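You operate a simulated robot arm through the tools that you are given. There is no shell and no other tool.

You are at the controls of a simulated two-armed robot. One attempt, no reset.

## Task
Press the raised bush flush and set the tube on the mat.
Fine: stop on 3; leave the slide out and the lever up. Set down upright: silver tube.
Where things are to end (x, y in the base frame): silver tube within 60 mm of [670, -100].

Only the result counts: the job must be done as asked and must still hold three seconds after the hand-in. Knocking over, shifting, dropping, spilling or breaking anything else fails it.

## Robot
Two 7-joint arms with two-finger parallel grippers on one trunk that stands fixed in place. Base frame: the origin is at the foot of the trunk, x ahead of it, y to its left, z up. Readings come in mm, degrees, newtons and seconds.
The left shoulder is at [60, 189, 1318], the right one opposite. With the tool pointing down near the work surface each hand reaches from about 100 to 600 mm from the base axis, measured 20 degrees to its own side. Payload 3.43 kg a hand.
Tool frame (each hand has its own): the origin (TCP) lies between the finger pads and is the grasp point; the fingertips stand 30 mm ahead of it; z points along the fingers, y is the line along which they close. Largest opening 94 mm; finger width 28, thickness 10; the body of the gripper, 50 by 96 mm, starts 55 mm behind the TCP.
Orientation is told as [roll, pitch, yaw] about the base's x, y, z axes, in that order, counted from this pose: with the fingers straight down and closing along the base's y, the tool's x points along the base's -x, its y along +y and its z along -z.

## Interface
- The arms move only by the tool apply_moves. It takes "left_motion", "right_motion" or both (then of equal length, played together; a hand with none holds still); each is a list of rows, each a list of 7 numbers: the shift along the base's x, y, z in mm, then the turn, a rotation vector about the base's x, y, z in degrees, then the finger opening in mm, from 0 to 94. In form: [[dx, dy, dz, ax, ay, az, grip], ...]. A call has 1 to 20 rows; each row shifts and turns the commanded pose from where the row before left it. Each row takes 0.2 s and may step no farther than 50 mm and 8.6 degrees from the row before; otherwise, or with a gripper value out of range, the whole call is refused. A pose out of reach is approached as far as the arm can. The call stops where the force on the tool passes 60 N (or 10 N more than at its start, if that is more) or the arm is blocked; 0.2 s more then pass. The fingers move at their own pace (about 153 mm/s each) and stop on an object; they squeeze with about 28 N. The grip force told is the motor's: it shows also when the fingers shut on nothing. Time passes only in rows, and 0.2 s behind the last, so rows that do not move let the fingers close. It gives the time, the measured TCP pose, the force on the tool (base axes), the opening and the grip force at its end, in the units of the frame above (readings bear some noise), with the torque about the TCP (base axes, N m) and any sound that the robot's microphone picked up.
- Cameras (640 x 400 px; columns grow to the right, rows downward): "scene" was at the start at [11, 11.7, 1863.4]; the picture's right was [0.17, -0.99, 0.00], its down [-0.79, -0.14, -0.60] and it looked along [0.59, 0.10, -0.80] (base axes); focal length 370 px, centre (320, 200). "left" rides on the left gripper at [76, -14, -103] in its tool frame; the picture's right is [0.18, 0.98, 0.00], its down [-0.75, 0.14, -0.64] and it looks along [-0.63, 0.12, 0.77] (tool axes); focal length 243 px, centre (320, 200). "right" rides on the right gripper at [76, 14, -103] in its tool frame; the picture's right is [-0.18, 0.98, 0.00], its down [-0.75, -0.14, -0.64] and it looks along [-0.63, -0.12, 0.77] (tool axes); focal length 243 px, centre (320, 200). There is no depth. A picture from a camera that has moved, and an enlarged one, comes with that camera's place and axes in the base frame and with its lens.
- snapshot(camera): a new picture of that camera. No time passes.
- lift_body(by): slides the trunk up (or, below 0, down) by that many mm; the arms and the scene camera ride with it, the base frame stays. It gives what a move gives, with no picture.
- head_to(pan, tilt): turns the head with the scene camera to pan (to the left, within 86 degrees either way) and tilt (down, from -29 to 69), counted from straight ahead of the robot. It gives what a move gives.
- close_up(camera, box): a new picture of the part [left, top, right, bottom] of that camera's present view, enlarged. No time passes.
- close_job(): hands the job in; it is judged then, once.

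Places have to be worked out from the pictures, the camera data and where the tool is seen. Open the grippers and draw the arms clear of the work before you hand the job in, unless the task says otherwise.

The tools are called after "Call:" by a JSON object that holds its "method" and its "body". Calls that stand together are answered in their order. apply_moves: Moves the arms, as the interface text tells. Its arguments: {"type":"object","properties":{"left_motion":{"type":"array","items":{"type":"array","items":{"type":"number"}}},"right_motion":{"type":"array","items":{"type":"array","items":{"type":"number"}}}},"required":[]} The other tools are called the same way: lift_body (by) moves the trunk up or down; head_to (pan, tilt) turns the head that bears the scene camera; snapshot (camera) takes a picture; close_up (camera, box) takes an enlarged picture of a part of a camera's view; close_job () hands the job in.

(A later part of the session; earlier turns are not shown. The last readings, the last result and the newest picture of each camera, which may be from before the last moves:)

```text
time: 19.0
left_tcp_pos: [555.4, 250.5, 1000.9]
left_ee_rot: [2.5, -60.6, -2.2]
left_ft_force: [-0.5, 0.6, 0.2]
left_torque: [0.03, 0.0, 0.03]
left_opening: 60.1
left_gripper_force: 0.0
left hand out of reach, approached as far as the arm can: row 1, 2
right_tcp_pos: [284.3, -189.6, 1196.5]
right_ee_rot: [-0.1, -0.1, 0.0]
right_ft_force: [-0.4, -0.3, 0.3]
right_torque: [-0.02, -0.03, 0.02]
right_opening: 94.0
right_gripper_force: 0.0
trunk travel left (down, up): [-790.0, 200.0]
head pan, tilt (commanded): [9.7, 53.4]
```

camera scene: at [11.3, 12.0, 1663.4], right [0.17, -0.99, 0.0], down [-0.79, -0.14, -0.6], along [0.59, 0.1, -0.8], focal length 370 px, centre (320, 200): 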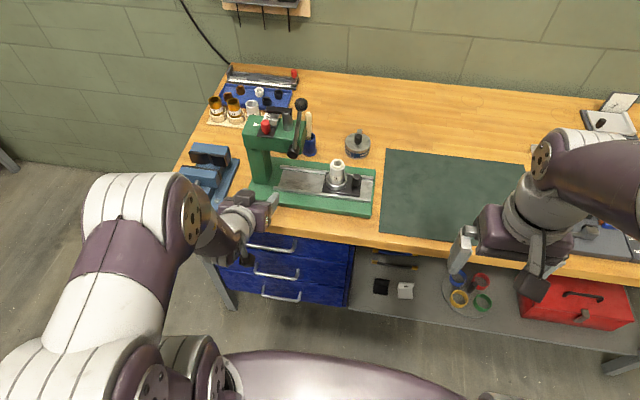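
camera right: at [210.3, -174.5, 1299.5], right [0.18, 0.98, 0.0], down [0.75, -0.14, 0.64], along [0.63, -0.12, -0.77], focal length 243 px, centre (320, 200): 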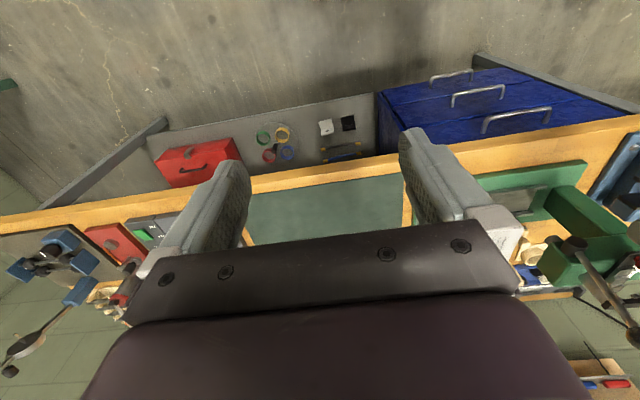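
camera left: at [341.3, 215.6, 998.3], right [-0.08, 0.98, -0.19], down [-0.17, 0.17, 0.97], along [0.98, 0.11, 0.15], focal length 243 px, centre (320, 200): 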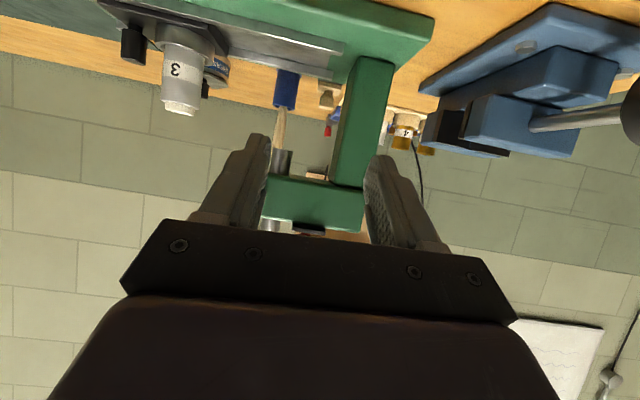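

The −60° tilt seems limited at this shoulder height. I'll raise the hand and ease the tilt back, then lower the trunk a further 120 mm so the forearm is flatter for a near-horizontal tool.

Call:
{"method": "apply_moves", "body": {"left_motion": [[-10, 0, 40, -1.2, 5, -0.5, 60], [-10, 0, 40, 0, 5, 0, 60], [-10, 0, 40, 0, 5, 0, 60], [-10, 0, 40, 0, 5, 0, 60], [0, 0, 0, 0, 0, 0, 60]]}}

```text
time: 20.2
left_tcp_pos: [514.8, 249.0, 1159.8]
left_ee_rot: [0.7, -40.6, -0.8]
left_ft_force: [0.2, -0.1, 0.0]
left_torque: [0.01, 0.02, 0.0]
left_opening: 60.0
left_gripper_force: 0.1
right_tcp_pos: [285.7, -189.6, 1195.2]
right_ee_rot: [-0.1, 0.0, 0.1]
right_ft_force: [-0.9, 0.0, 0.2]
right_torque: [0.02, -0.03, 0.01]
right_opening: 94.2
right_gripper_force: 0.0
trunk travel left (down, up): [-790.0, 200.0]
head pan, tilt (commanded): [9.7, 53.4]
```

The hand is back at a good pose (515, 249, 1160) with a −40° tilt. I'll lower the trunk by 120 mm.

Call:
{"method": "lift_body", "body": {"by": -120}}

Call:
{"method": "snapshot", "body": {"camera": "scene"}}

```text
time: 21.7
left_tcp_pos: [514.8, 248.1, 1039.7]
left_ee_rot: [0.7, -40.6, -0.8]
left_ft_force: [-0.4, 0.6, 0.0]
left_torque: [0.0, 0.0, 0.02]
left_opening: 60.0
left_gripper_force: 0.0
right_tcp_pos: [286.7, -188.6, 1075.8]
right_ee_rot: [0.0, 0.0, 0.0]
right_ft_force: [-0.2, 0.3, -0.7]
right_torque: [-0.01, -0.01, -0.01]
right_opening: 93.9
right_gripper_force: 0.1
trunk travel left (down, up): [-670.0, 320.0]
head pan, tilt (commanded): [9.7, 53.4]
```

```text
taken
camera scene: at [10.9, 11.6, 1543.5], right [0.17, -0.99, 0.0], down [-0.79, -0.14, -0.6], along [0.59, 0.1, -0.8], focal length 370 px, centre (320, 200)
```

scene: 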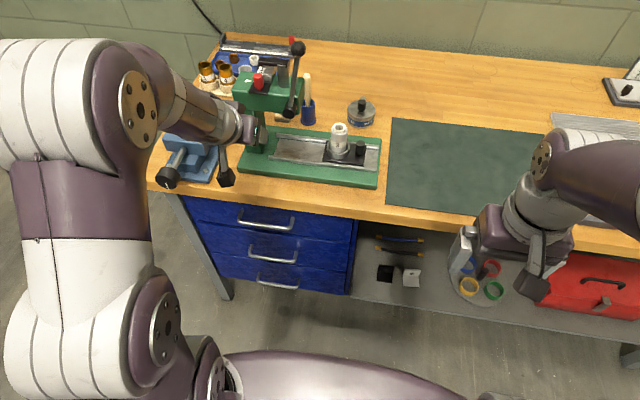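

Now I'll try the −60° tilt at this trunk height, staying in the free space in front of the press column.

Call:
{"method": "apply_moves", "body": {"left_motion": [[5, 0, -10, -0.6, -7, 0.8, 50], [5, 0, -10, 0, -6, 0, 50], [0, 0, -10, 0, -6, 0, 50], [0, 0, 0, 0, 0, 0, 50]]}}

```text
time: 22.7
left_tcp_pos: [522.6, 242.6, 1013.1]
left_ee_rot: [-1.9, -56.3, 1.0]
left_ft_force: [0.3, -0.1, -0.8]
left_torque: [-0.01, -0.01, 0.02]
left_opening: 50.2
left_gripper_force: 0.0
left hand out of reach, approached as far as the arm can: row 2
right_tcp_pos: [285.5, -189.7, 1075.4]
right_ee_rot: [-0.1, 0.0, 0.0]
right_ft_force: [0.9, 1.0, 0.1]
right_torque: [0.01, 0.02, 0.04]
right_opening: 93.9
right_gripper_force: 0.0
trunk travel left (down, up): [-670.0, 320.0]
head pan, tilt (commanded): [9.7, 53.4]
```

The arm reaches about −56° before the wrist runs out. A −45° tilt is enough if I only push the knob with fingers from the right side, which keeps the hand clear of the lever hub. I'll set −45° and move right in front of the press.

Call:
{"method": "apply_moves", "body": {"left_motion": [[0, 0, 0, 0.5, 5.7, 0.3, 50], [0, 0, 0, 0.5, 5.6, 0.3, 50], [0, -40, 0, 0, 0, 0, 50], [0, -40, 0, 0, 0, 0, 50], [0, 0, 0, 0, 0, 0, 50]]}}

```text
time: 23.9
left_tcp_pos: [521.8, 163.2, 1012.8]
left_ee_rot: [-0.2, -44.9, 0.2]
left_ft_force: [0.0, 0.0, -0.9]
left_torque: [0.02, -0.01, 0.0]
left_opening: 50.0
left_gripper_force: 0.1
right_tcp_pos: [285.8, -189.7, 1076.2]
right_ee_rot: [0.0, 0.0, 0.0]
right_ft_force: [0.0, 1.2, -0.6]
right_torque: [-0.01, 0.03, 0.01]
right_opening: 94.3
right_gripper_force: 0.0
trunk travel left (down, up): [-670.0, 320.0]
head pan, tilt (commanded): [9.7, 53.4]
```

That works without any reach limit. I'll continue right to y ≈ 0 at the same height, with the fingers closing.

Call:
{"method": "apply_moves", "body": {"left_motion": [[0, -42, 0, 0, 0, 0, 30], [0, -42, 0, 0, 0, 0, 10], [0, -42, 0, 0, 0, 0, 0], [0, -40, 0, 0, 0, 0, 0], [0, 0, 0, 0, 0, 0, 0]]}}

Call:
{"method": "snapshot", "body": {"camera": "left"}}

Call:
{"method": "snapshot", "body": {"camera": "scene"}}

```text
time: 25.1
left_tcp_pos: [520.0, -1.5, 1012.0]
left_ee_rot: [-0.2, -44.9, 0.3]
left_ft_force: [0.1, 0.1, 0.3]
left_torque: [-0.03, 0.01, 0.02]
left_opening: 0.0
left_gripper_force: 27.6
right_tcp_pos: [285.7, -187.8, 1076.6]
right_ee_rot: [0.1, 0.1, 0.0]
right_ft_force: [0.2, -0.7, 0.0]
right_torque: [0.0, -0.02, -0.01]
right_opening: 94.1
right_gripper_force: 0.0
trunk travel left (down, up): [-670.0, 320.0]
head pan, tilt (commanded): [9.7, 53.4]
```

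```text
taken
camera left: at [393.8, -15.7, 1032.8], right [-0.13, 0.98, -0.13], down [0.08, 0.14, 0.99], along [0.99, 0.12, -0.1], focal length 243 px, centre (320, 200)
```

left: 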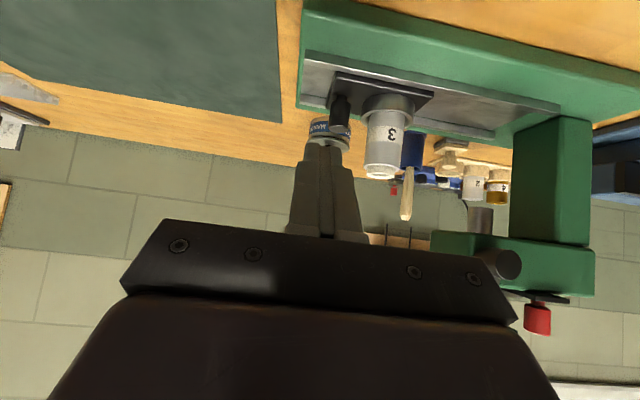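

```text
taken
camera scene: at [10.6, 12.6, 1543.4], right [0.17, -0.99, 0.0], down [-0.79, -0.14, -0.6], along [0.59, 0.1, -0.8], focal length 370 px, centre (320, 200)
```

scene: 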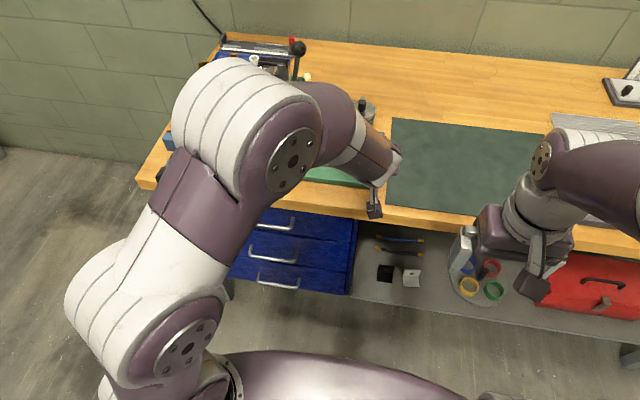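

The left camera now has a clear view of the carriage, tube and knob. I'll enlarge it to refine their positions.

Call:
{"method": "close_up", "body": {"camera": "left", "box": [290, 50, 450, 190]}}

Call:
{"method": "close_up", "body": {"camera": "left", "box": [420, 100, 620, 240]}}

```text
2.86 times, centred on (370, 120) of left
camera zoom: at [393.8, -15.7, 1032.8], right [-0.13, 0.98, -0.13], down [0.08, 0.14, 0.99], along [0.99, 0.12, -0.1], focal length 693 px, centre (177, 429)
```

zoom: 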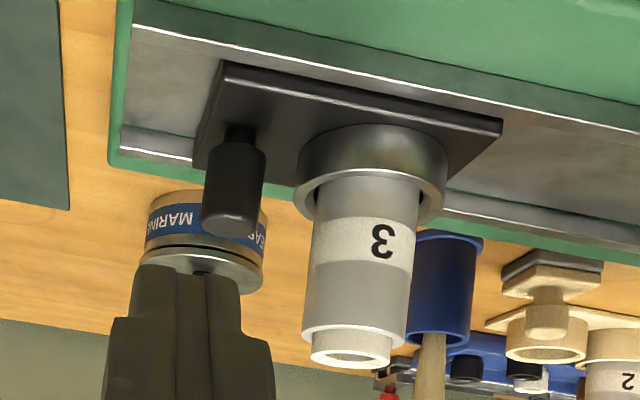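

```text
2.86 times, centred on (520, 170) of left
camera zoom: at [393.8, -15.7, 1032.8], right [-0.13, 0.98, -0.13], down [0.08, 0.14, 0.99], along [0.99, 0.12, -0.1], focal length 693 px, centre (-251, 286)
```

zoom: 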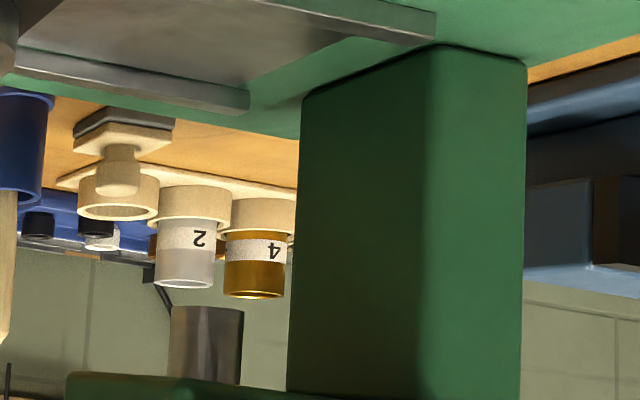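

Refined positions are bush top (638, 74, 972) and slide knob (643, 23.5), z 899–927. I'll open the fingers to 40 mm and put the left finger to the right of the knob, with the body kept clear to the right, before pushing.

Call:
{"method": "apply_moves", "body": {"left_motion": [[0, -26, 0, 0, 0, 0, 40], [20, 0, -10, 0, 0, 0, 40], [32, 0, -20, 0, 0, 0, 40], [32, 0, -20, 0, 0, 0, 40], [15, 0, -14, 0, 0, 0, 40], [15, 0, -14, 0, 0, 0, 40], [0, 0, 0, 0, 0, 0, 40]]}}

Call:
{"method": "snapshot", "body": {"camera": "left"}}

Call:
{"method": "close_up", "body": {"camera": "scene", "box": [280, 90, 420, 200]}}

```text
time: 26.7
left_tcp_pos: [638.5, -29.1, 932.7]
left_ee_rot: [-0.2, -44.8, 0.2]
left_ft_force: [0.4, 0.5, -0.6]
left_torque: [-0.02, 0.0, 0.02]
left_opening: 40.2
left_gripper_force: 0.0
right_tcp_pos: [285.6, -188.9, 1074.9]
right_ee_rot: [0.0, 0.0, -0.1]
right_ft_force: [0.8, 0.5, 0.9]
right_torque: [0.0, -0.02, -0.01]
right_opening: 93.8
right_gripper_force: 0.0
trunk travel left (down, up): [-670.0, 320.0]
head pan, tilt (commanded): [9.7, 53.4]
```

```text
taken
camera left: at [511.3, -43.9, 953.0], right [-0.13, 0.98, -0.13], down [0.08, 0.14, 0.99], along [0.99, 0.12, -0.1], focal length 243 px, centre (320, 200)
```

left: 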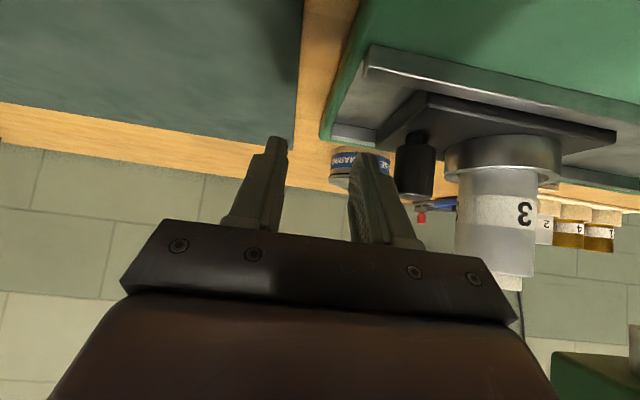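

```text
3.64 times, centred on (350, 145) of scene
camera zoom: at [10.3, 11.7, 1543.4], right [0.17, -0.99, 0.0], down [-0.79, -0.14, -0.6], along [0.59, 0.1, -0.8], focal length 1344 px, centre (211, 400)
```

zoom: 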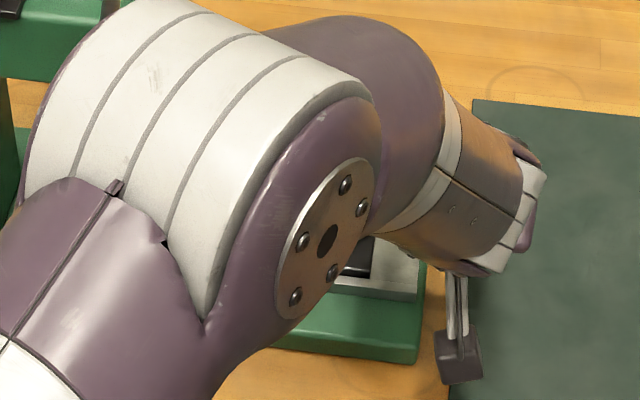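

The finger is beside the knob with no contact. I'll push the carriage in (+y) gently, first about 100 mm of the expected 118 mm travel.

Call:
{"method": "apply_moves", "body": {"left_motion": [[0, 5, 0, 0, 0, 0, 40], [0, 5, 0, 0, 0, 0, 40], [0, 6, 0, 0, 0, 0, 40], [0, 8, 0, 0, 0, 0, 40], [0, 8, 0, 0, 0, 0, 40], [0, 8, 0, 0, 0, 0, 40], [0, 0, 0, 0, 0, 0, 40]]}}

Call:
{"method": "snapshot", "body": {"camera": "left"}}

```text
time: 28.3
left_tcp_pos: [636.1, 10.4, 935.0]
left_ee_rot: [-0.3, -44.9, 0.1]
left_ft_force: [-1.8, -0.2, 2.0]
left_torque: [0.06, 0.03, 0.06]
left_opening: 39.5
left_gripper_force: 0.0
right_tcp_pos: [285.5, -189.7, 1075.6]
right_ee_rot: [0.1, 0.0, 0.0]
right_ft_force: [0.0, 0.4, 0.1]
right_torque: [0.03, 0.02, 0.0]
right_opening: 94.0
right_gripper_force: 0.1
trunk travel left (down, up): [-670.0, 320.0]
head pan, tilt (commanded): [9.7, 53.4]
```

```text
taken
camera left: at [509.8, -3.1, 954.3], right [-0.13, 0.98, -0.13], down [0.08, 0.14, 0.99], along [0.99, 0.12, -0.1], focal length 243 px, centre (320, 200)
```

left: 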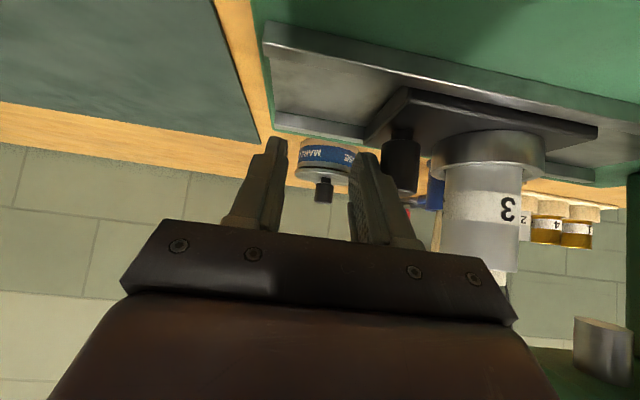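

The carriage is sliding easily with the finger. I'll keep pushing another 72 mm.

Call:
{"method": "apply_moves", "body": {"left_motion": [[0, 8, 0, 0, 0, 0, 40], [0, 8, 0, 0, 0, 0, 40], [0, 8, 0, 0, 0, 0, 40], [0, 8, 0, 0, 0, 0, 40], [0, 8, 0, 0, 0, 0, 40], [0, 8, 0, 0, 0, 0, 40], [0, 8, 0, 0, 0, 0, 40], [0, 8, 0, 0, 0, 0, 40], [0, 8, 0, 0, 0, 0, 40], [0, 0, 0, 0, 0, 0, 40]]}}

Call:
{"method": "snapshot", "body": {"camera": "left"}}

Call:
{"method": "snapshot", "body": {"camera": "scene"}}

```text
time: 30.5
left_tcp_pos: [635.9, 82.6, 935.6]
left_ee_rot: [-0.2, -44.9, 0.2]
left_ft_force: [-2.6, 0.1, 1.7]
left_torque: [0.06, -0.02, 0.11]
left_opening: 39.8
left_gripper_force: 0.1
right_tcp_pos: [284.5, -189.6, 1077.0]
right_ee_rot: [0.0, 0.0, 0.1]
right_ft_force: [0.0, 0.0, -0.8]
right_torque: [0.0, -0.04, 0.01]
right_opening: 93.8
right_gripper_force: 0.0
trunk travel left (down, up): [-670.0, 320.0]
head pan, tilt (commanded): [9.7, 53.4]
```

```text
taken
camera left: at [509.6, 67.9, 954.0], right [-0.13, 0.98, -0.13], down [0.08, 0.14, 0.99], along [0.99, 0.12, -0.1], focal length 243 px, centre (320, 200)
```

left: 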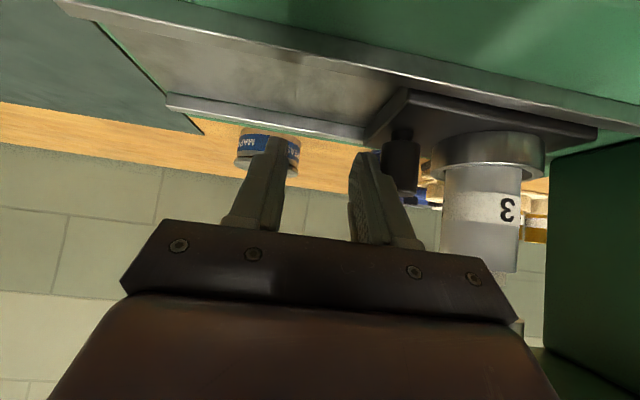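

```text
taken
camera scene: at [10.4, 11.3, 1543.4], right [0.17, -0.99, 0.0], down [-0.79, -0.13, -0.6], along [0.59, 0.1, -0.8], focal length 370 px, centre (320, 200)
```

scene: 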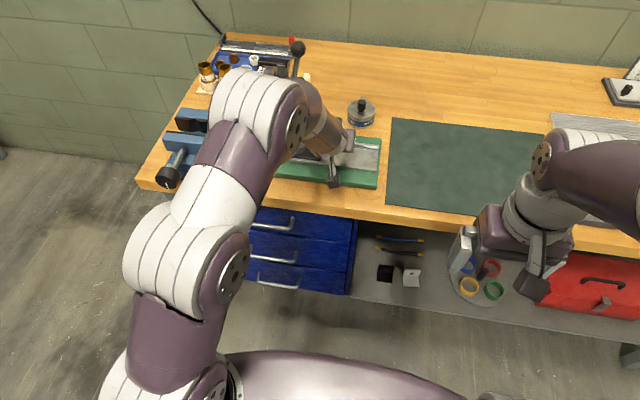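

The tube should be at about y 175, with the ram at about 192. I'll finish with small 3 mm steps, watching for the end stop.

Call:
{"method": "apply_moves", "body": {"left_motion": [[0, 4, 0, 0, 0, 0, 40], [0, 4, 0, 0, 0, 0, 40], [0, 3, 0, 0, 0, 0, 40], [0, 3, 0, 0, 0, 0, 40], [0, 0, 0, 0, 0, 0, 40]]}}

```text
time: 31.7
left_tcp_pos: [636.6, 96.4, 935.2]
left_ee_rot: [-0.3, -44.8, 0.2]
left_ft_force: [0.3, -0.1, 0.0]
left_torque: [0.03, 0.02, 0.0]
left_opening: 40.0
left_gripper_force: 0.2
right_tcp_pos: [285.6, -188.9, 1076.0]
right_ee_rot: [-0.1, 0.0, 0.0]
right_ft_force: [-0.6, 0.8, -0.2]
right_torque: [0.0, 0.04, 0.0]
right_opening: 94.0
right_gripper_force: 0.2
trunk travel left (down, up): [-670.0, 320.0]
head pan, tilt (commanded): [9.7, 53.4]
```

The contact force vanished, so the carriage may have snapped into its seat. I'll look.

Call:
{"method": "snapshot", "body": {"camera": "left"}}

Call:
{"method": "close_up", "body": {"camera": "left", "box": [330, 60, 580, 250]}}

```text
taken
camera left: at [509.7, 82.3, 954.5], right [-0.13, 0.98, -0.13], down [0.08, 0.14, 0.99], along [0.99, 0.12, -0.1], focal length 243 px, centre (320, 200)
```

left: 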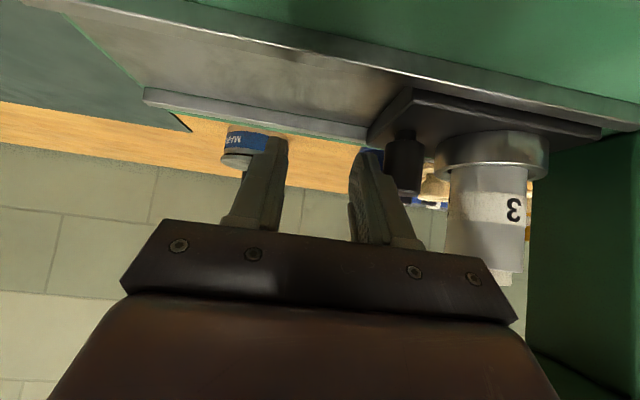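

```text
2.11 times, centred on (455, 155) of left
camera zoom: at [509.7, 82.3, 954.5], right [-0.13, 0.98, -0.13], down [0.08, 0.14, 0.99], along [0.99, 0.12, -0.1], focal length 511 px, centre (36, 295)
```

zoom: 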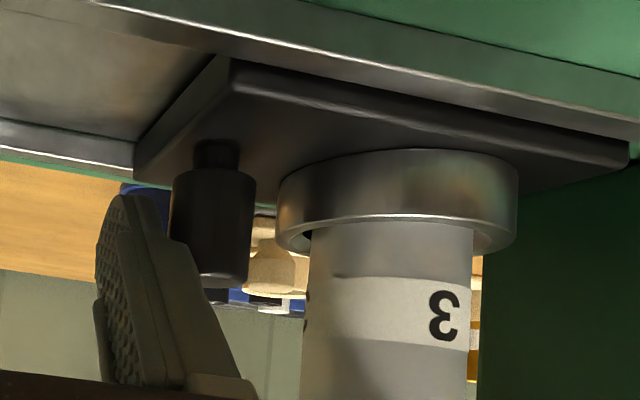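

The carriage sits about 2 mm ahead of the finger, so it seems to have clicked in, with the tube at y ≈ 191. I'll push gently a little further to confirm the end stop.

Call:
{"method": "apply_moves", "body": {"left_motion": [[0, 2, 0, 0, 0, 0, 40], [0, 1.5, 0, 0, 0, 0, 40], [0, 1, 0, 0, 0, 0, 40], [0, 0, 0, 0, 0, 0, 40]]}}

Call:
{"method": "snapshot", "body": {"camera": "left"}}

```text
time: 32.7
left_tcp_pos: [636.4, 101.4, 934.6]
left_ee_rot: [0.0, -44.8, 0.1]
left_ft_force: [-3.0, -4.0, 0.3]
left_torque: [-0.03, 0.03, 0.08]
left_opening: 38.4
left_gripper_force: 0.1
right_tcp_pos: [285.2, -189.8, 1076.2]
right_ee_rot: [0.0, 0.0, 0.0]
right_ft_force: [0.8, 0.2, 0.1]
right_torque: [0.01, 0.03, -0.04]
right_opening: 94.1
right_gripper_force: 0.2
trunk travel left (down, up): [-670.0, 320.0]
head pan, tilt (commanded): [9.7, 53.4]
```

```text
taken
camera left: at [509.6, 86.2, 954.9], right [-0.13, 0.98, -0.13], down [0.08, 0.14, 0.99], along [0.99, 0.12, -0.1], focal length 243 px, centre (320, 200)
```

left: 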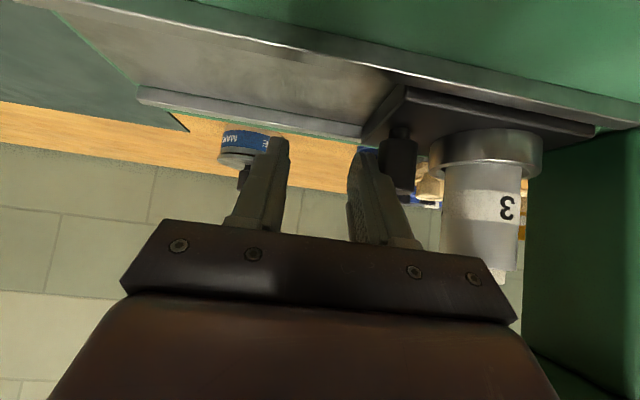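

The force rose to 4 N and the finger deflected, so the carriage is against its stop. I'll back the hand off to the right, then out and up.

Call:
{"method": "apply_moves", "body": {"left_motion": [[0, -8, 0, 0, 0, 0, 40], [-15, -5, 8, 0, 0, 0, 40], [-35, 0, 20, 0, 0, 0, 40], [-40, 0, 20, 0, 0, 0, 40], [-35, 0, 30, 0, 0, 0, 40], [0, 0, 0, 0, 0, 0, 40]]}}

Call:
{"method": "snapshot", "body": {"camera": "left"}}

Call:
{"method": "close_up", "body": {"camera": "left", "box": [320, 60, 560, 240]}}

```text
time: 34.1
left_tcp_pos: [511.4, 90.3, 1012.6]
left_ee_rot: [-0.3, -44.9, 0.2]
left_ft_force: [-0.1, 0.6, -0.3]
left_torque: [0.01, -0.04, 0.03]
left_opening: 39.9
left_gripper_force: 0.1
right_tcp_pos: [286.6, -189.8, 1075.1]
right_ee_rot: [0.0, -0.1, 0.0]
right_ft_force: [0.2, 1.1, -0.2]
right_torque: [-0.02, 0.0, -0.01]
right_opening: 94.2
right_gripper_force: 0.0
trunk travel left (down, up): [-670.0, 320.0]
head pan, tilt (commanded): [9.7, 53.4]
```

```text
taken
camera left: at [385.3, 75.7, 1032.6], right [-0.13, 0.98, -0.13], down [0.08, 0.14, 0.99], along [0.99, 0.12, -0.1], focal length 243 px, centre (320, 200)
```

left: 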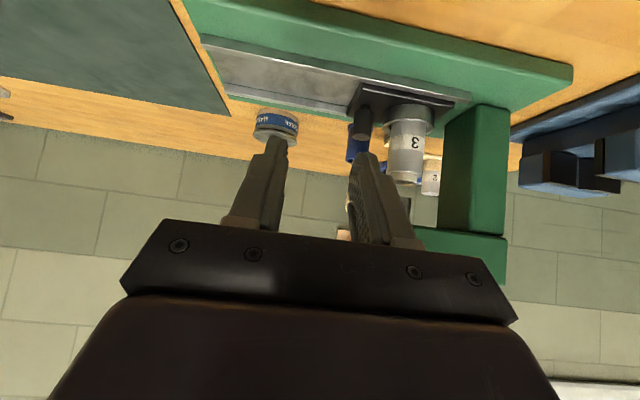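

```text
2.22 times, centred on (440, 150) of left
camera zoom: at [385.3, 75.7, 1032.6], right [-0.13, 0.98, -0.13], down [0.08, 0.14, 0.99], along [0.99, 0.12, -0.1], focal length 539 px, centre (53, 311)
```

zoom: 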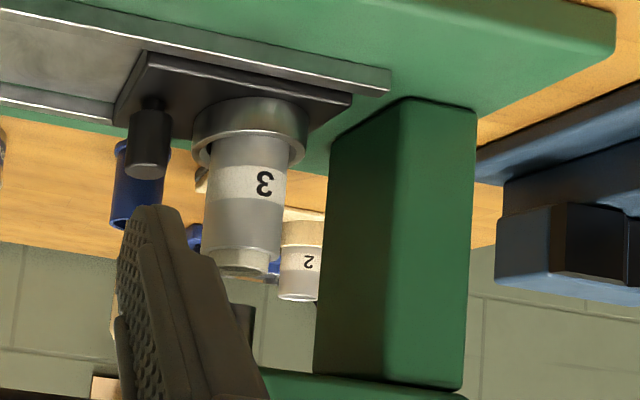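

The carriage is seated at the left end under the head. I'll move the hand left of the lever's plane and back a bit, then raise the trunk 120 mm to a better height for the lever.

Call:
{"method": "lift_body", "body": {"by": 120}}

Call:
{"method": "snapshot", "body": {"camera": "left"}}

Call:
{"method": "snapshot", "body": {"camera": "scene"}}

```text
time: 35.6
left_tcp_pos: [511.3, 90.2, 1134.0]
left_ee_rot: [-0.2, -45.0, 0.3]
left_ft_force: [-0.1, -0.3, 0.1]
left_torque: [-0.05, 0.01, -0.01]
left_opening: 40.0
left_gripper_force: 0.0
right_tcp_pos: [286.1, -187.7, 1196.3]
right_ee_rot: [0.0, 0.0, 0.0]
right_ft_force: [-0.6, 0.3, -0.4]
right_torque: [0.02, 0.0, 0.0]
right_opening: 94.0
right_gripper_force: 0.1
trunk travel left (down, up): [-790.0, 200.0]
head pan, tilt (commanded): [9.7, 53.4]
```

```text
taken
camera left: at [384.8, 75.7, 1152.7], right [-0.13, 0.98, -0.13], down [0.08, 0.14, 0.99], along [0.99, 0.12, -0.1], focal length 243 px, centre (320, 200)
```

left: 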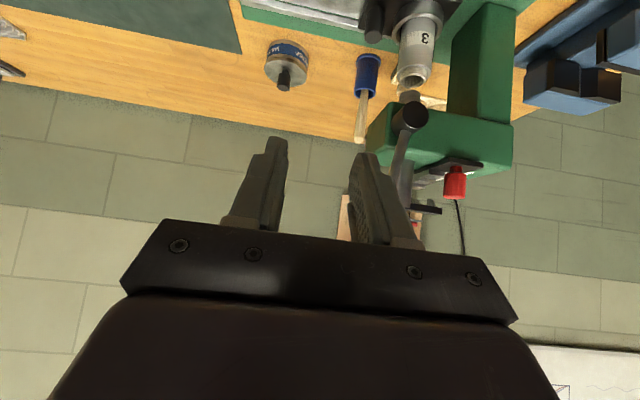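

```text
taken
camera scene: at [11.1, 11.6, 1663.4], right [0.17, -0.99, 0.0], down [-0.79, -0.14, -0.6], along [0.59, 0.1, -0.8], focal length 370 px, centre (320, 200)
```

scene: 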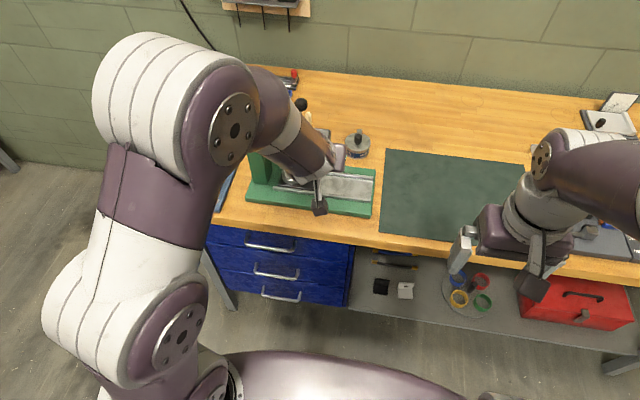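

The ram end is visible just over the bush, well aligned. I'll zoom in on the hub, rod and ram for positions.

Call:
{"method": "close_up", "body": {"camera": "left", "box": [340, 20, 500, 220]}}

Call:
{"method": "close_up", "body": {"camera": "left", "box": [370, 60, 450, 130]}}

```text
2.00 times, centred on (420, 120) of left
camera zoom: at [384.8, 75.7, 1152.7], right [-0.13, 0.98, -0.13], down [0.08, 0.14, 0.99], along [0.99, 0.12, -0.1], focal length 485 px, centre (120, 360)
```

zoom: 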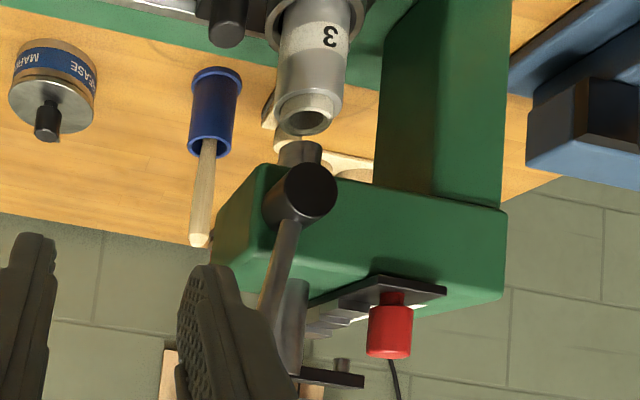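

```text
5.71 times, centred on (410, 95) of left
camera zoom: at [384.8, 75.7, 1152.7], right [-0.13, 0.98, -0.13], down [0.08, 0.14, 0.99], along [0.99, 0.12, -0.1], focal length 1386 px, centre (-194, 800)
```

zoom: 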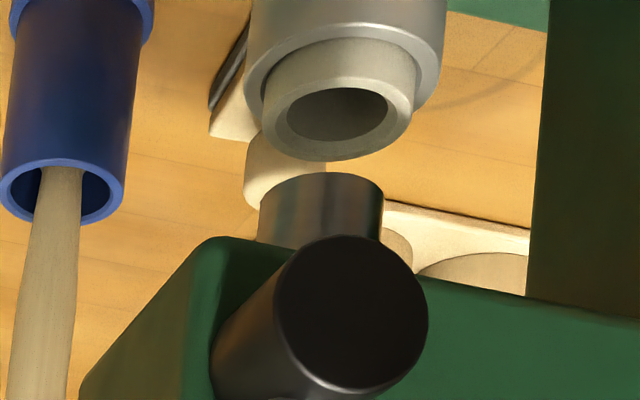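

The hub front is at about (580, 173, 1046), with the ball at (590, 149, 1185). I'll close the fingers and bring them to the left side of the rod, with a small gap, at (582, 184, 1168).

Call:
{"method": "apply_moves", "body": {"left_motion": [[0, 40, 15, 0, 0, 0, 20], [0, 40, 15, 0, 0, 0, 0], [10, 14, 4, 0, 0, 0, 0], [30, 0, 0, 0, 0, 0, 0], [31, 0, 0, 0, 0, 0, 0], [0, 0, 0, 0, 0, 0, 0]]}}

Call:
{"method": "snapshot", "body": {"camera": "left"}}

Call:
{"method": "close_up", "body": {"camera": "scene", "box": [240, 80, 360, 170]}}

```text
time: 37.0
left_tcp_pos: [582.1, 184.3, 1166.2]
left_ee_rot: [-0.2, -45.0, 0.1]
left_ft_force: [-1.0, 0.4, 1.4]
left_torque: [0.02, -0.02, 0.04]
left_opening: 0.0
left_gripper_force: 27.8
right_tcp_pos: [284.4, -189.0, 1196.2]
right_ee_rot: [0.0, -0.1, 0.0]
right_ft_force: [0.5, -0.6, -0.7]
right_torque: [-0.01, 0.01, 0.02]
right_opening: 93.8
right_gripper_force: 0.0
trunk travel left (down, up): [-790.0, 200.0]
head pan, tilt (commanded): [9.7, 53.4]
```

```text
taken
camera left: at [456.0, 169.4, 1185.6], right [-0.13, 0.98, -0.13], down [0.08, 0.14, 0.99], along [0.99, 0.12, -0.1], focal length 243 px, centre (320, 200)
```

left: 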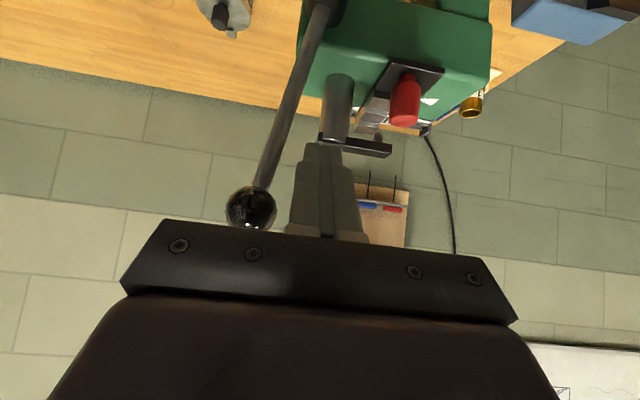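

```text
4.44 times, centred on (300, 125) of scene
camera zoom: at [9.5, 11.4, 1663.4], right [0.17, -0.99, 0.0], down [-0.79, -0.14, -0.6], along [0.59, 0.1, -0.8], focal length 1643 px, centre (409, 533)
```

zoom: 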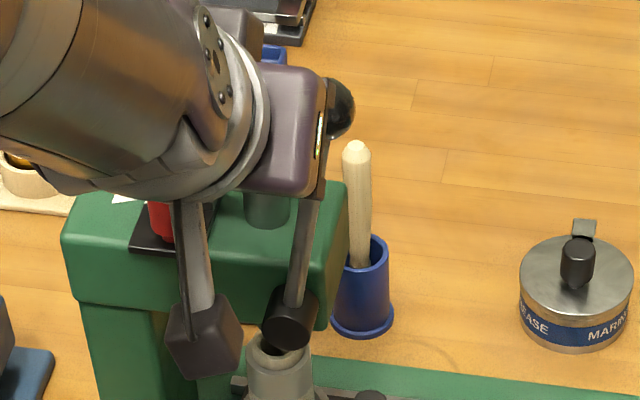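

The closed fingers are just left of the rod. I'll push it along the arc in steps (toward −y), first to about 25° from vertical, and read the force.

Call:
{"method": "apply_moves", "body": {"left_motion": [[0, -6.5, 0, 0, 0, 0, 0], [0, -6, 0.5, 0, 0, 0, 0], [0, -8.2, -1.4, 0, 0, 0, 0], [0, -8, -2.1, 0, 0, 0, 0], [0, -7.8, -2.8, 0, 0, 0, 0], [0, 0, 0, 0, 0, 0, 0]]}}

Call:
{"method": "snapshot", "body": {"camera": "left"}}

Call:
{"method": "close_up", "body": {"camera": "scene", "box": [240, 80, 360, 170]}}

```text
time: 38.4
left_tcp_pos: [583.3, 148.4, 1162.0]
left_ee_rot: [-0.3, -44.8, 0.2]
left_ft_force: [0.5, 0.2, -0.3]
left_torque: [0.02, 0.0, 0.0]
left_opening: 0.1
left_gripper_force: 27.8
right_tcp_pos: [286.3, -187.8, 1195.6]
right_ee_rot: [0.0, -0.1, 0.1]
right_ft_force: [0.5, 0.8, 0.1]
right_torque: [0.02, -0.03, -0.03]
right_opening: 93.9
right_gripper_force: 0.0
trunk travel left (down, up): [-790.0, 200.0]
head pan, tilt (commanded): [9.7, 53.4]
```

```text
taken
camera left: at [457.2, 132.8, 1181.0], right [-0.13, 0.98, -0.13], down [0.08, 0.14, 0.99], along [0.99, 0.12, -0.1], focal length 243 px, centre (320, 200)
```

left: 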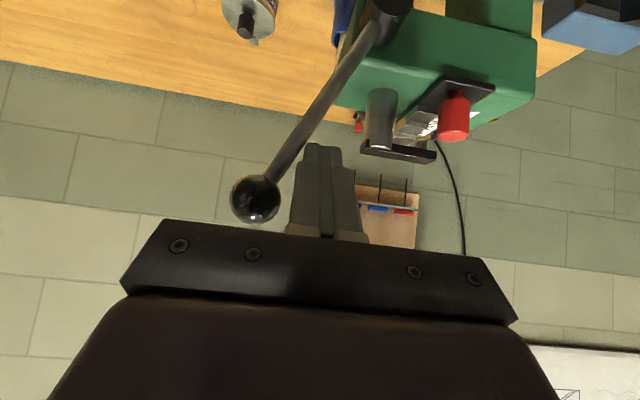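

```text
4.44 times, centred on (300, 125) of scene
camera zoom: at [11.1, 11.8, 1663.4], right [0.17, -0.99, 0.0], down [-0.79, -0.14, -0.6], along [0.59, 0.1, -0.8], focal length 1643 px, centre (409, 533)
```

zoom: 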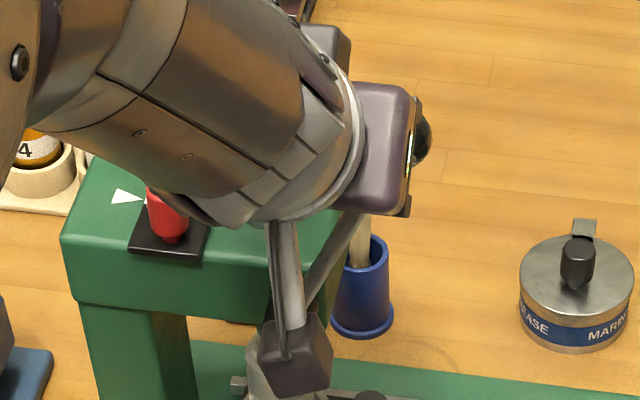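

The lever follows with almost no force, and the ram is coming down. I'll continue along the arc to about 45–50°.

Call:
{"method": "apply_moves", "body": {"left_motion": [[0, -7.6, -3.4, 0, 0, 0, 0], [0, -7.2, -4.1, 0, 0, 0, 0], [0, -6.9, -4.7, 0, 0, 0, 0], [0, -6.4, -5.3, 0, 0, 0, 0], [0, 0, 0, 0, 0, 0, 0]]}}

Call:
{"method": "snapshot", "body": {"camera": "left"}}

```text
time: 39.6
left_tcp_pos: [582.8, 119.5, 1143.9]
left_ee_rot: [-0.2, -45.0, 0.2]
left_ft_force: [-0.8, -0.1, -0.1]
left_torque: [-0.01, 0.01, 0.01]
left_opening: 0.1
left_gripper_force: 28.2
right_tcp_pos: [284.6, -189.0, 1195.6]
right_ee_rot: [0.0, 0.0, 0.0]
right_ft_force: [-0.6, -0.7, 0.0]
right_torque: [0.0, 0.02, -0.01]
right_opening: 94.1
right_gripper_force: 0.1
trunk travel left (down, up): [-790.0, 200.0]
head pan, tilt (commanded): [9.7, 53.4]
```

```text
taken
camera left: at [455.9, 105.1, 1163.7], right [-0.13, 0.98, -0.13], down [0.08, 0.14, 0.99], along [0.99, 0.12, -0.1], focal length 243 px, centre (320, 200)
```

left: 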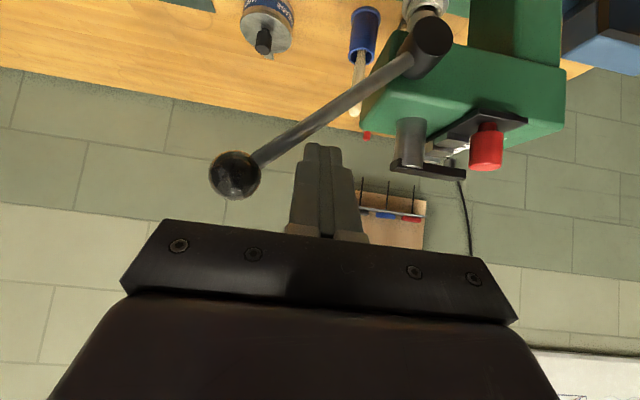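

Still no resistance at about 45°. I'll continue to about 60°.

Call:
{"method": "apply_moves", "body": {"left_motion": [[0, -5.9, -5.8, 0, 0, 0, 0], [0, -5.3, -6.3, 0, 0, 0, 0], [0, -4.9, -6.8, 0, 0, 0, 0], [0, 0, 0, 0, 0, 0, 0]]}}

Call:
{"method": "snapshot", "body": {"camera": "left"}}

```text
time: 40.6
left_tcp_pos: [581.7, 103.6, 1124.8]
left_ee_rot: [-0.4, -44.9, 0.1]
left_ft_force: [0.0, -0.1, -0.4]
left_torque: [0.03, 0.03, 0.05]
left_opening: 0.0
left_gripper_force: 28.3
right_tcp_pos: [287.0, -189.4, 1197.6]
right_ee_rot: [0.0, 0.1, 0.0]
right_ft_force: [-0.6, 0.5, 0.1]
right_torque: [0.05, -0.02, 0.02]
right_opening: 94.0
right_gripper_force: 0.1
trunk travel left (down, up): [-790.0, 200.0]
head pan, tilt (commanded): [9.7, 53.4]
```

```text
taken
camera left: at [455.9, 88.8, 1144.5], right [-0.13, 0.98, -0.13], down [0.08, 0.14, 0.99], along [0.99, 0.12, -0.1], focal length 243 px, centre (320, 200)
```

left: 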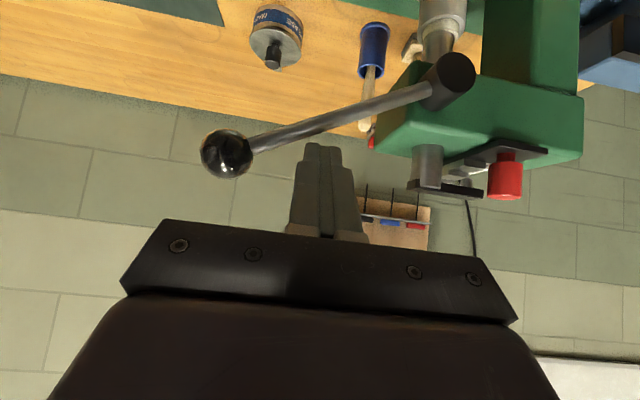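

The ram is close to the bush now. I'll zoom in before going further.

Call:
{"method": "close_up", "body": {"camera": "left", "box": [370, 0, 530, 110]}}

Call:
{"method": "close_up", "body": {"camera": "left", "box": [380, 120, 560, 210]}}

Call:
{"method": "close_up", "body": {"camera": "scene", "box": [240, 80, 360, 190]}}

```text
3.64 times, centred on (450, 55) of left
camera zoom: at [455.9, 88.8, 1144.5], right [-0.13, 0.98, -0.13], down [0.08, 0.14, 0.99], along [0.99, 0.12, -0.1], focal length 882 px, centre (-153, 727)
```

zoom: 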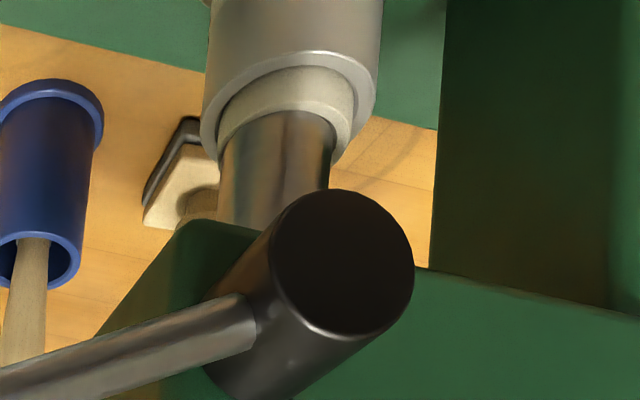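

```text
3.56 times, centred on (470, 165) of left
camera zoom: at [455.9, 88.8, 1144.5], right [-0.13, 0.98, -0.13], down [0.08, 0.14, 0.99], along [0.99, 0.12, -0.1], focal length 863 px, centre (-213, 324)
```

zoom: 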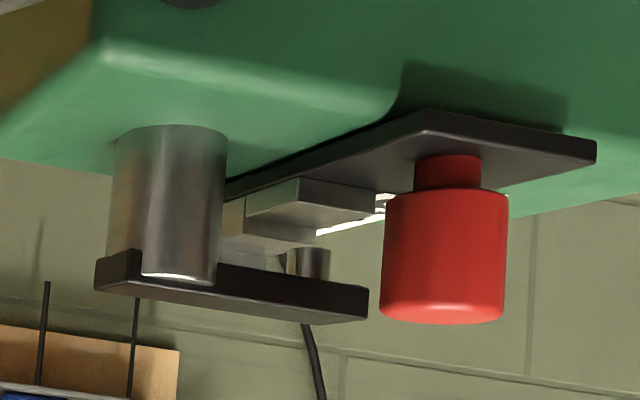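

```text
3.64 times, centred on (300, 135) of scene
camera zoom: at [11.1, 11.6, 1663.4], right [0.17, -0.99, 0.0], down [-0.79, -0.14, -0.6], along [0.59, 0.1, -0.8], focal length 1344 px, centre (393, 436)
```

zoom: 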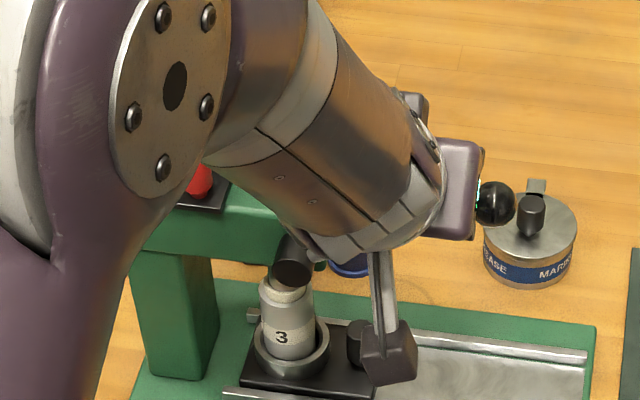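

The lever is at about 61° and the ram end is at the bush. I'll press on in small increments, monitoring the force.

Call:
{"method": "apply_moves", "body": {"left_motion": [[0, -2.1, -3.6, 0, 0, 0, 0], [0, -2.1, -3.6, 0, 0, 0, 0], [0, 0, 0, 0, 0, 0, 0]]}}

Call:
{"method": "close_up", "body": {"camera": "left", "box": [370, 0, 530, 110]}}

```text
time: 41.4
left_tcp_pos: [582.7, 100.6, 1119.3]
left_ee_rot: [-0.3, -45.0, 0.4]
left_ft_force: [5.1, 5.3, 9.9]
left_torque: [0.07, -0.27, 0.12]
left_opening: 0.3
left_gripper_force: 28.6
right_tcp_pos: [285.8, -188.2, 1196.4]
right_ee_rot: [0.2, 0.0, 0.0]
right_ft_force: [-0.3, 0.6, 0.5]
right_torque: [0.01, 0.0, -0.02]
right_opening: 93.8
right_gripper_force: 0.0
trunk travel left (down, up): [-790.0, 200.0]
head pan, tilt (commanded): [9.7, 53.4]
```

```text
3.64 times, centred on (450, 55) of left
camera zoom: at [455.8, 85.4, 1138.4], right [-0.13, 0.98, -0.13], down [0.08, 0.14, 0.99], along [0.99, 0.12, -0.09], focal length 882 px, centre (-153, 727)
```

zoom: 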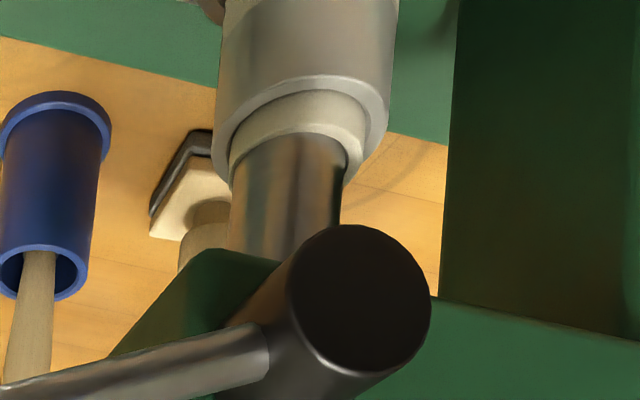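

The ram has contacted the bush, with about 12 N now. I'll continue pressing in small steps.

Call:
{"method": "apply_moves", "body": {"left_motion": [[0, -1.8, -3.7, 0, 0, 0, 0], [0, -1.8, -3.7, 0, 0, 0, 0], [0, 0, 0, 0, 0, 0, 0]]}}

Call:
{"method": "close_up", "body": {"camera": "left", "box": [370, 0, 530, 110]}}

```text
time: 42.2
left_tcp_pos: [583.5, 95.9, 1110.4]
left_ee_rot: [-0.2, -44.9, 0.1]
left_ft_force: [5.7, 3.7, 10.0]
left_torque: [0.01, -0.33, 0.11]
left_opening: 0.0
left_gripper_force: 28.5
right_tcp_pos: [286.3, -189.1, 1197.5]
right_ee_rot: [0.0, 0.0, 0.0]
right_ft_force: [-0.4, 0.3, -0.6]
right_torque: [0.0, -0.02, 0.01]
right_opening: 94.2
right_gripper_force: 0.1
trunk travel left (down, up): [-790.0, 200.0]
head pan, tilt (commanded): [9.7, 53.4]
```

```text
3.64 times, centred on (450, 55) of left
camera zoom: at [456.1, 81.4, 1129.8], right [-0.13, 0.98, -0.13], down [0.08, 0.14, 0.99], along [0.99, 0.12, -0.1], focal length 882 px, centre (-153, 727)
```

zoom: 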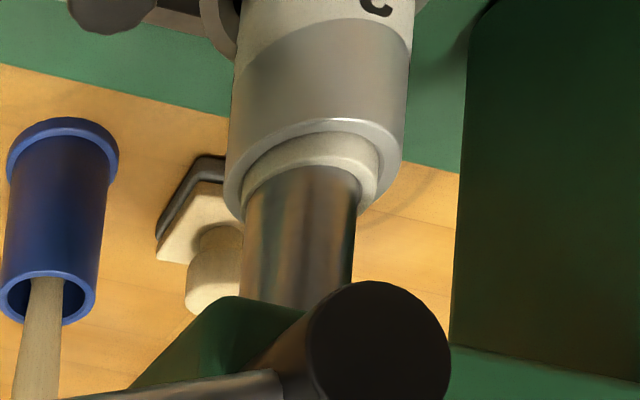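

The bush is going in steadily at about 12 N. I'll continue.

Call:
{"method": "apply_moves", "body": {"left_motion": [[0, -1.4, -3.9, 0, 0, 0, 0], [0, -1.4, -3.9, 0, 0, 0, 0], [0, 0, 0, 0, 0, 0, 0]]}}

Call:
{"method": "close_up", "body": {"camera": "left", "box": [370, 0, 530, 110]}}

Call:
{"method": "close_up", "body": {"camera": "left", "box": [380, 120, 560, 210]}}

```text
time: 43.0
left_tcp_pos: [582.9, 92.4, 1102.1]
left_ee_rot: [-0.2, -44.9, 0.2]
left_ft_force: [7.6, 4.8, 11.0]
left_torque: [0.03, -0.32, 0.1]
left_opening: 0.0
left_gripper_force: 27.7
right_tcp_pos: [287.1, -188.2, 1195.9]
right_ee_rot: [0.1, 0.1, 0.0]
right_ft_force: [0.1, -0.2, 0.0]
right_torque: [0.03, 0.02, 0.03]
right_opening: 93.9
right_gripper_force: 0.1
trunk travel left (down, up): [-790.0, 200.0]
head pan, tilt (commanded): [9.7, 53.4]
```

```text
3.64 times, centred on (450, 55) of left
camera zoom: at [456.1, 78.5, 1122.1], right [-0.13, 0.98, -0.13], down [0.08, 0.14, 0.99], along [0.99, 0.12, -0.1], focal length 882 px, centre (-153, 727)
```

zoom: 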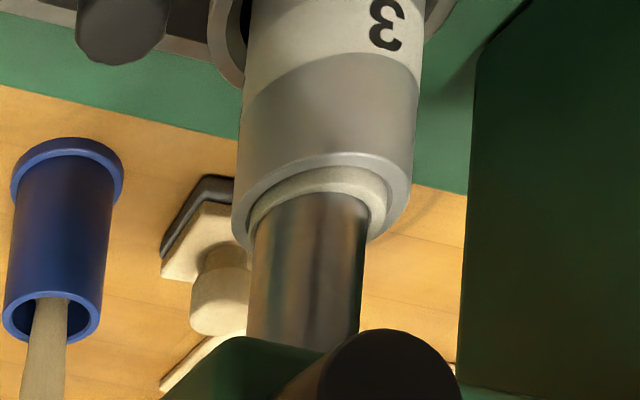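

```text
3.56 times, centred on (470, 165) of left
camera zoom: at [456.1, 78.5, 1122.1], right [-0.13, 0.98, -0.13], down [0.08, 0.14, 0.99], along [0.99, 0.12, -0.1], focal length 863 px, centre (-213, 324)
```

zoom: 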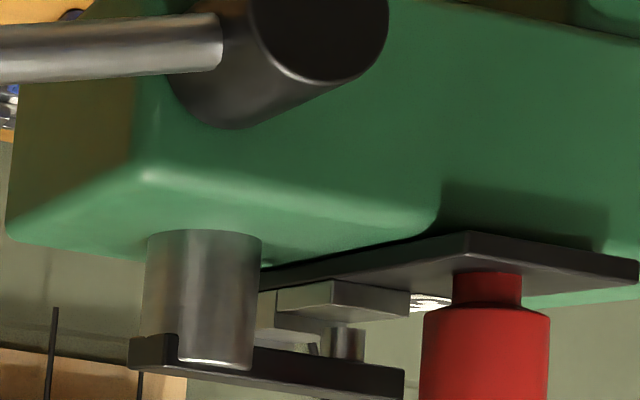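

The bush is nearly flush and the peg is nearing the stop step. I'll continue in smaller increments.

Call:
{"method": "apply_moves", "body": {"left_motion": [[0, -1.1, -4, 0, 0, 0, 0], [0, -1, -4, 0, 0, 0, 0], [0, 0, 0, 0, 0, 0, 0]]}}

Call:
{"method": "close_up", "body": {"camera": "left", "box": [370, 0, 530, 110]}}

Call:
{"method": "close_up", "body": {"camera": "left", "box": [380, 120, 560, 210]}}

```text
time: 43.8
left_tcp_pos: [582.8, 90.9, 1095.3]
left_ee_rot: [-0.2, -45.0, 0.1]
left_ft_force: [7.7, 2.6, 12.2]
left_torque: [0.08, -0.33, 0.2]
left_opening: 0.0
left_gripper_force: 28.5
right_tcp_pos: [285.9, -188.5, 1195.7]
right_ee_rot: [-0.1, -0.1, -0.1]
right_ft_force: [0.4, 0.1, -0.3]
right_torque: [-0.01, 0.0, -0.05]
right_opening: 94.1
right_gripper_force: 0.0
trunk travel left (down, up): [-790.0, 200.0]
head pan, tilt (commanded): [9.7, 53.4]
```

```text
3.64 times, centred on (450, 55) of left
camera zoom: at [456.2, 76.5, 1114.1], right [-0.13, 0.98, -0.13], down [0.08, 0.14, 0.99], along [0.99, 0.12, -0.1], focal length 882 px, centre (-153, 727)
```

zoom: 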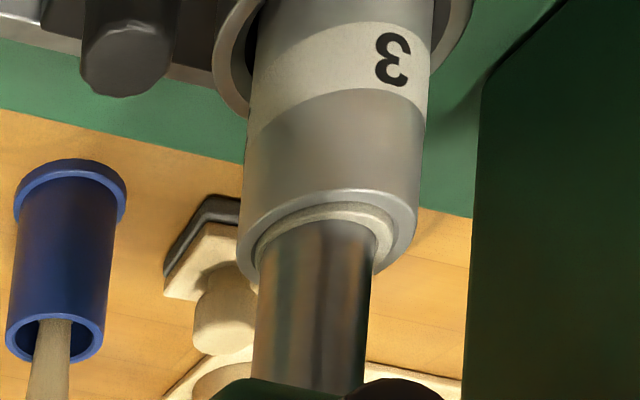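

```text
3.56 times, centred on (470, 165) of left
camera zoom: at [456.2, 76.5, 1114.1], right [-0.13, 0.98, -0.13], down [0.08, 0.14, 0.99], along [0.99, 0.12, -0.1], focal length 863 px, centre (-213, 324)
```

zoom: 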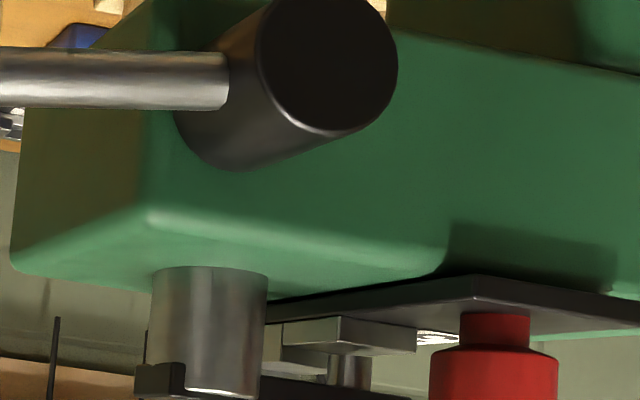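

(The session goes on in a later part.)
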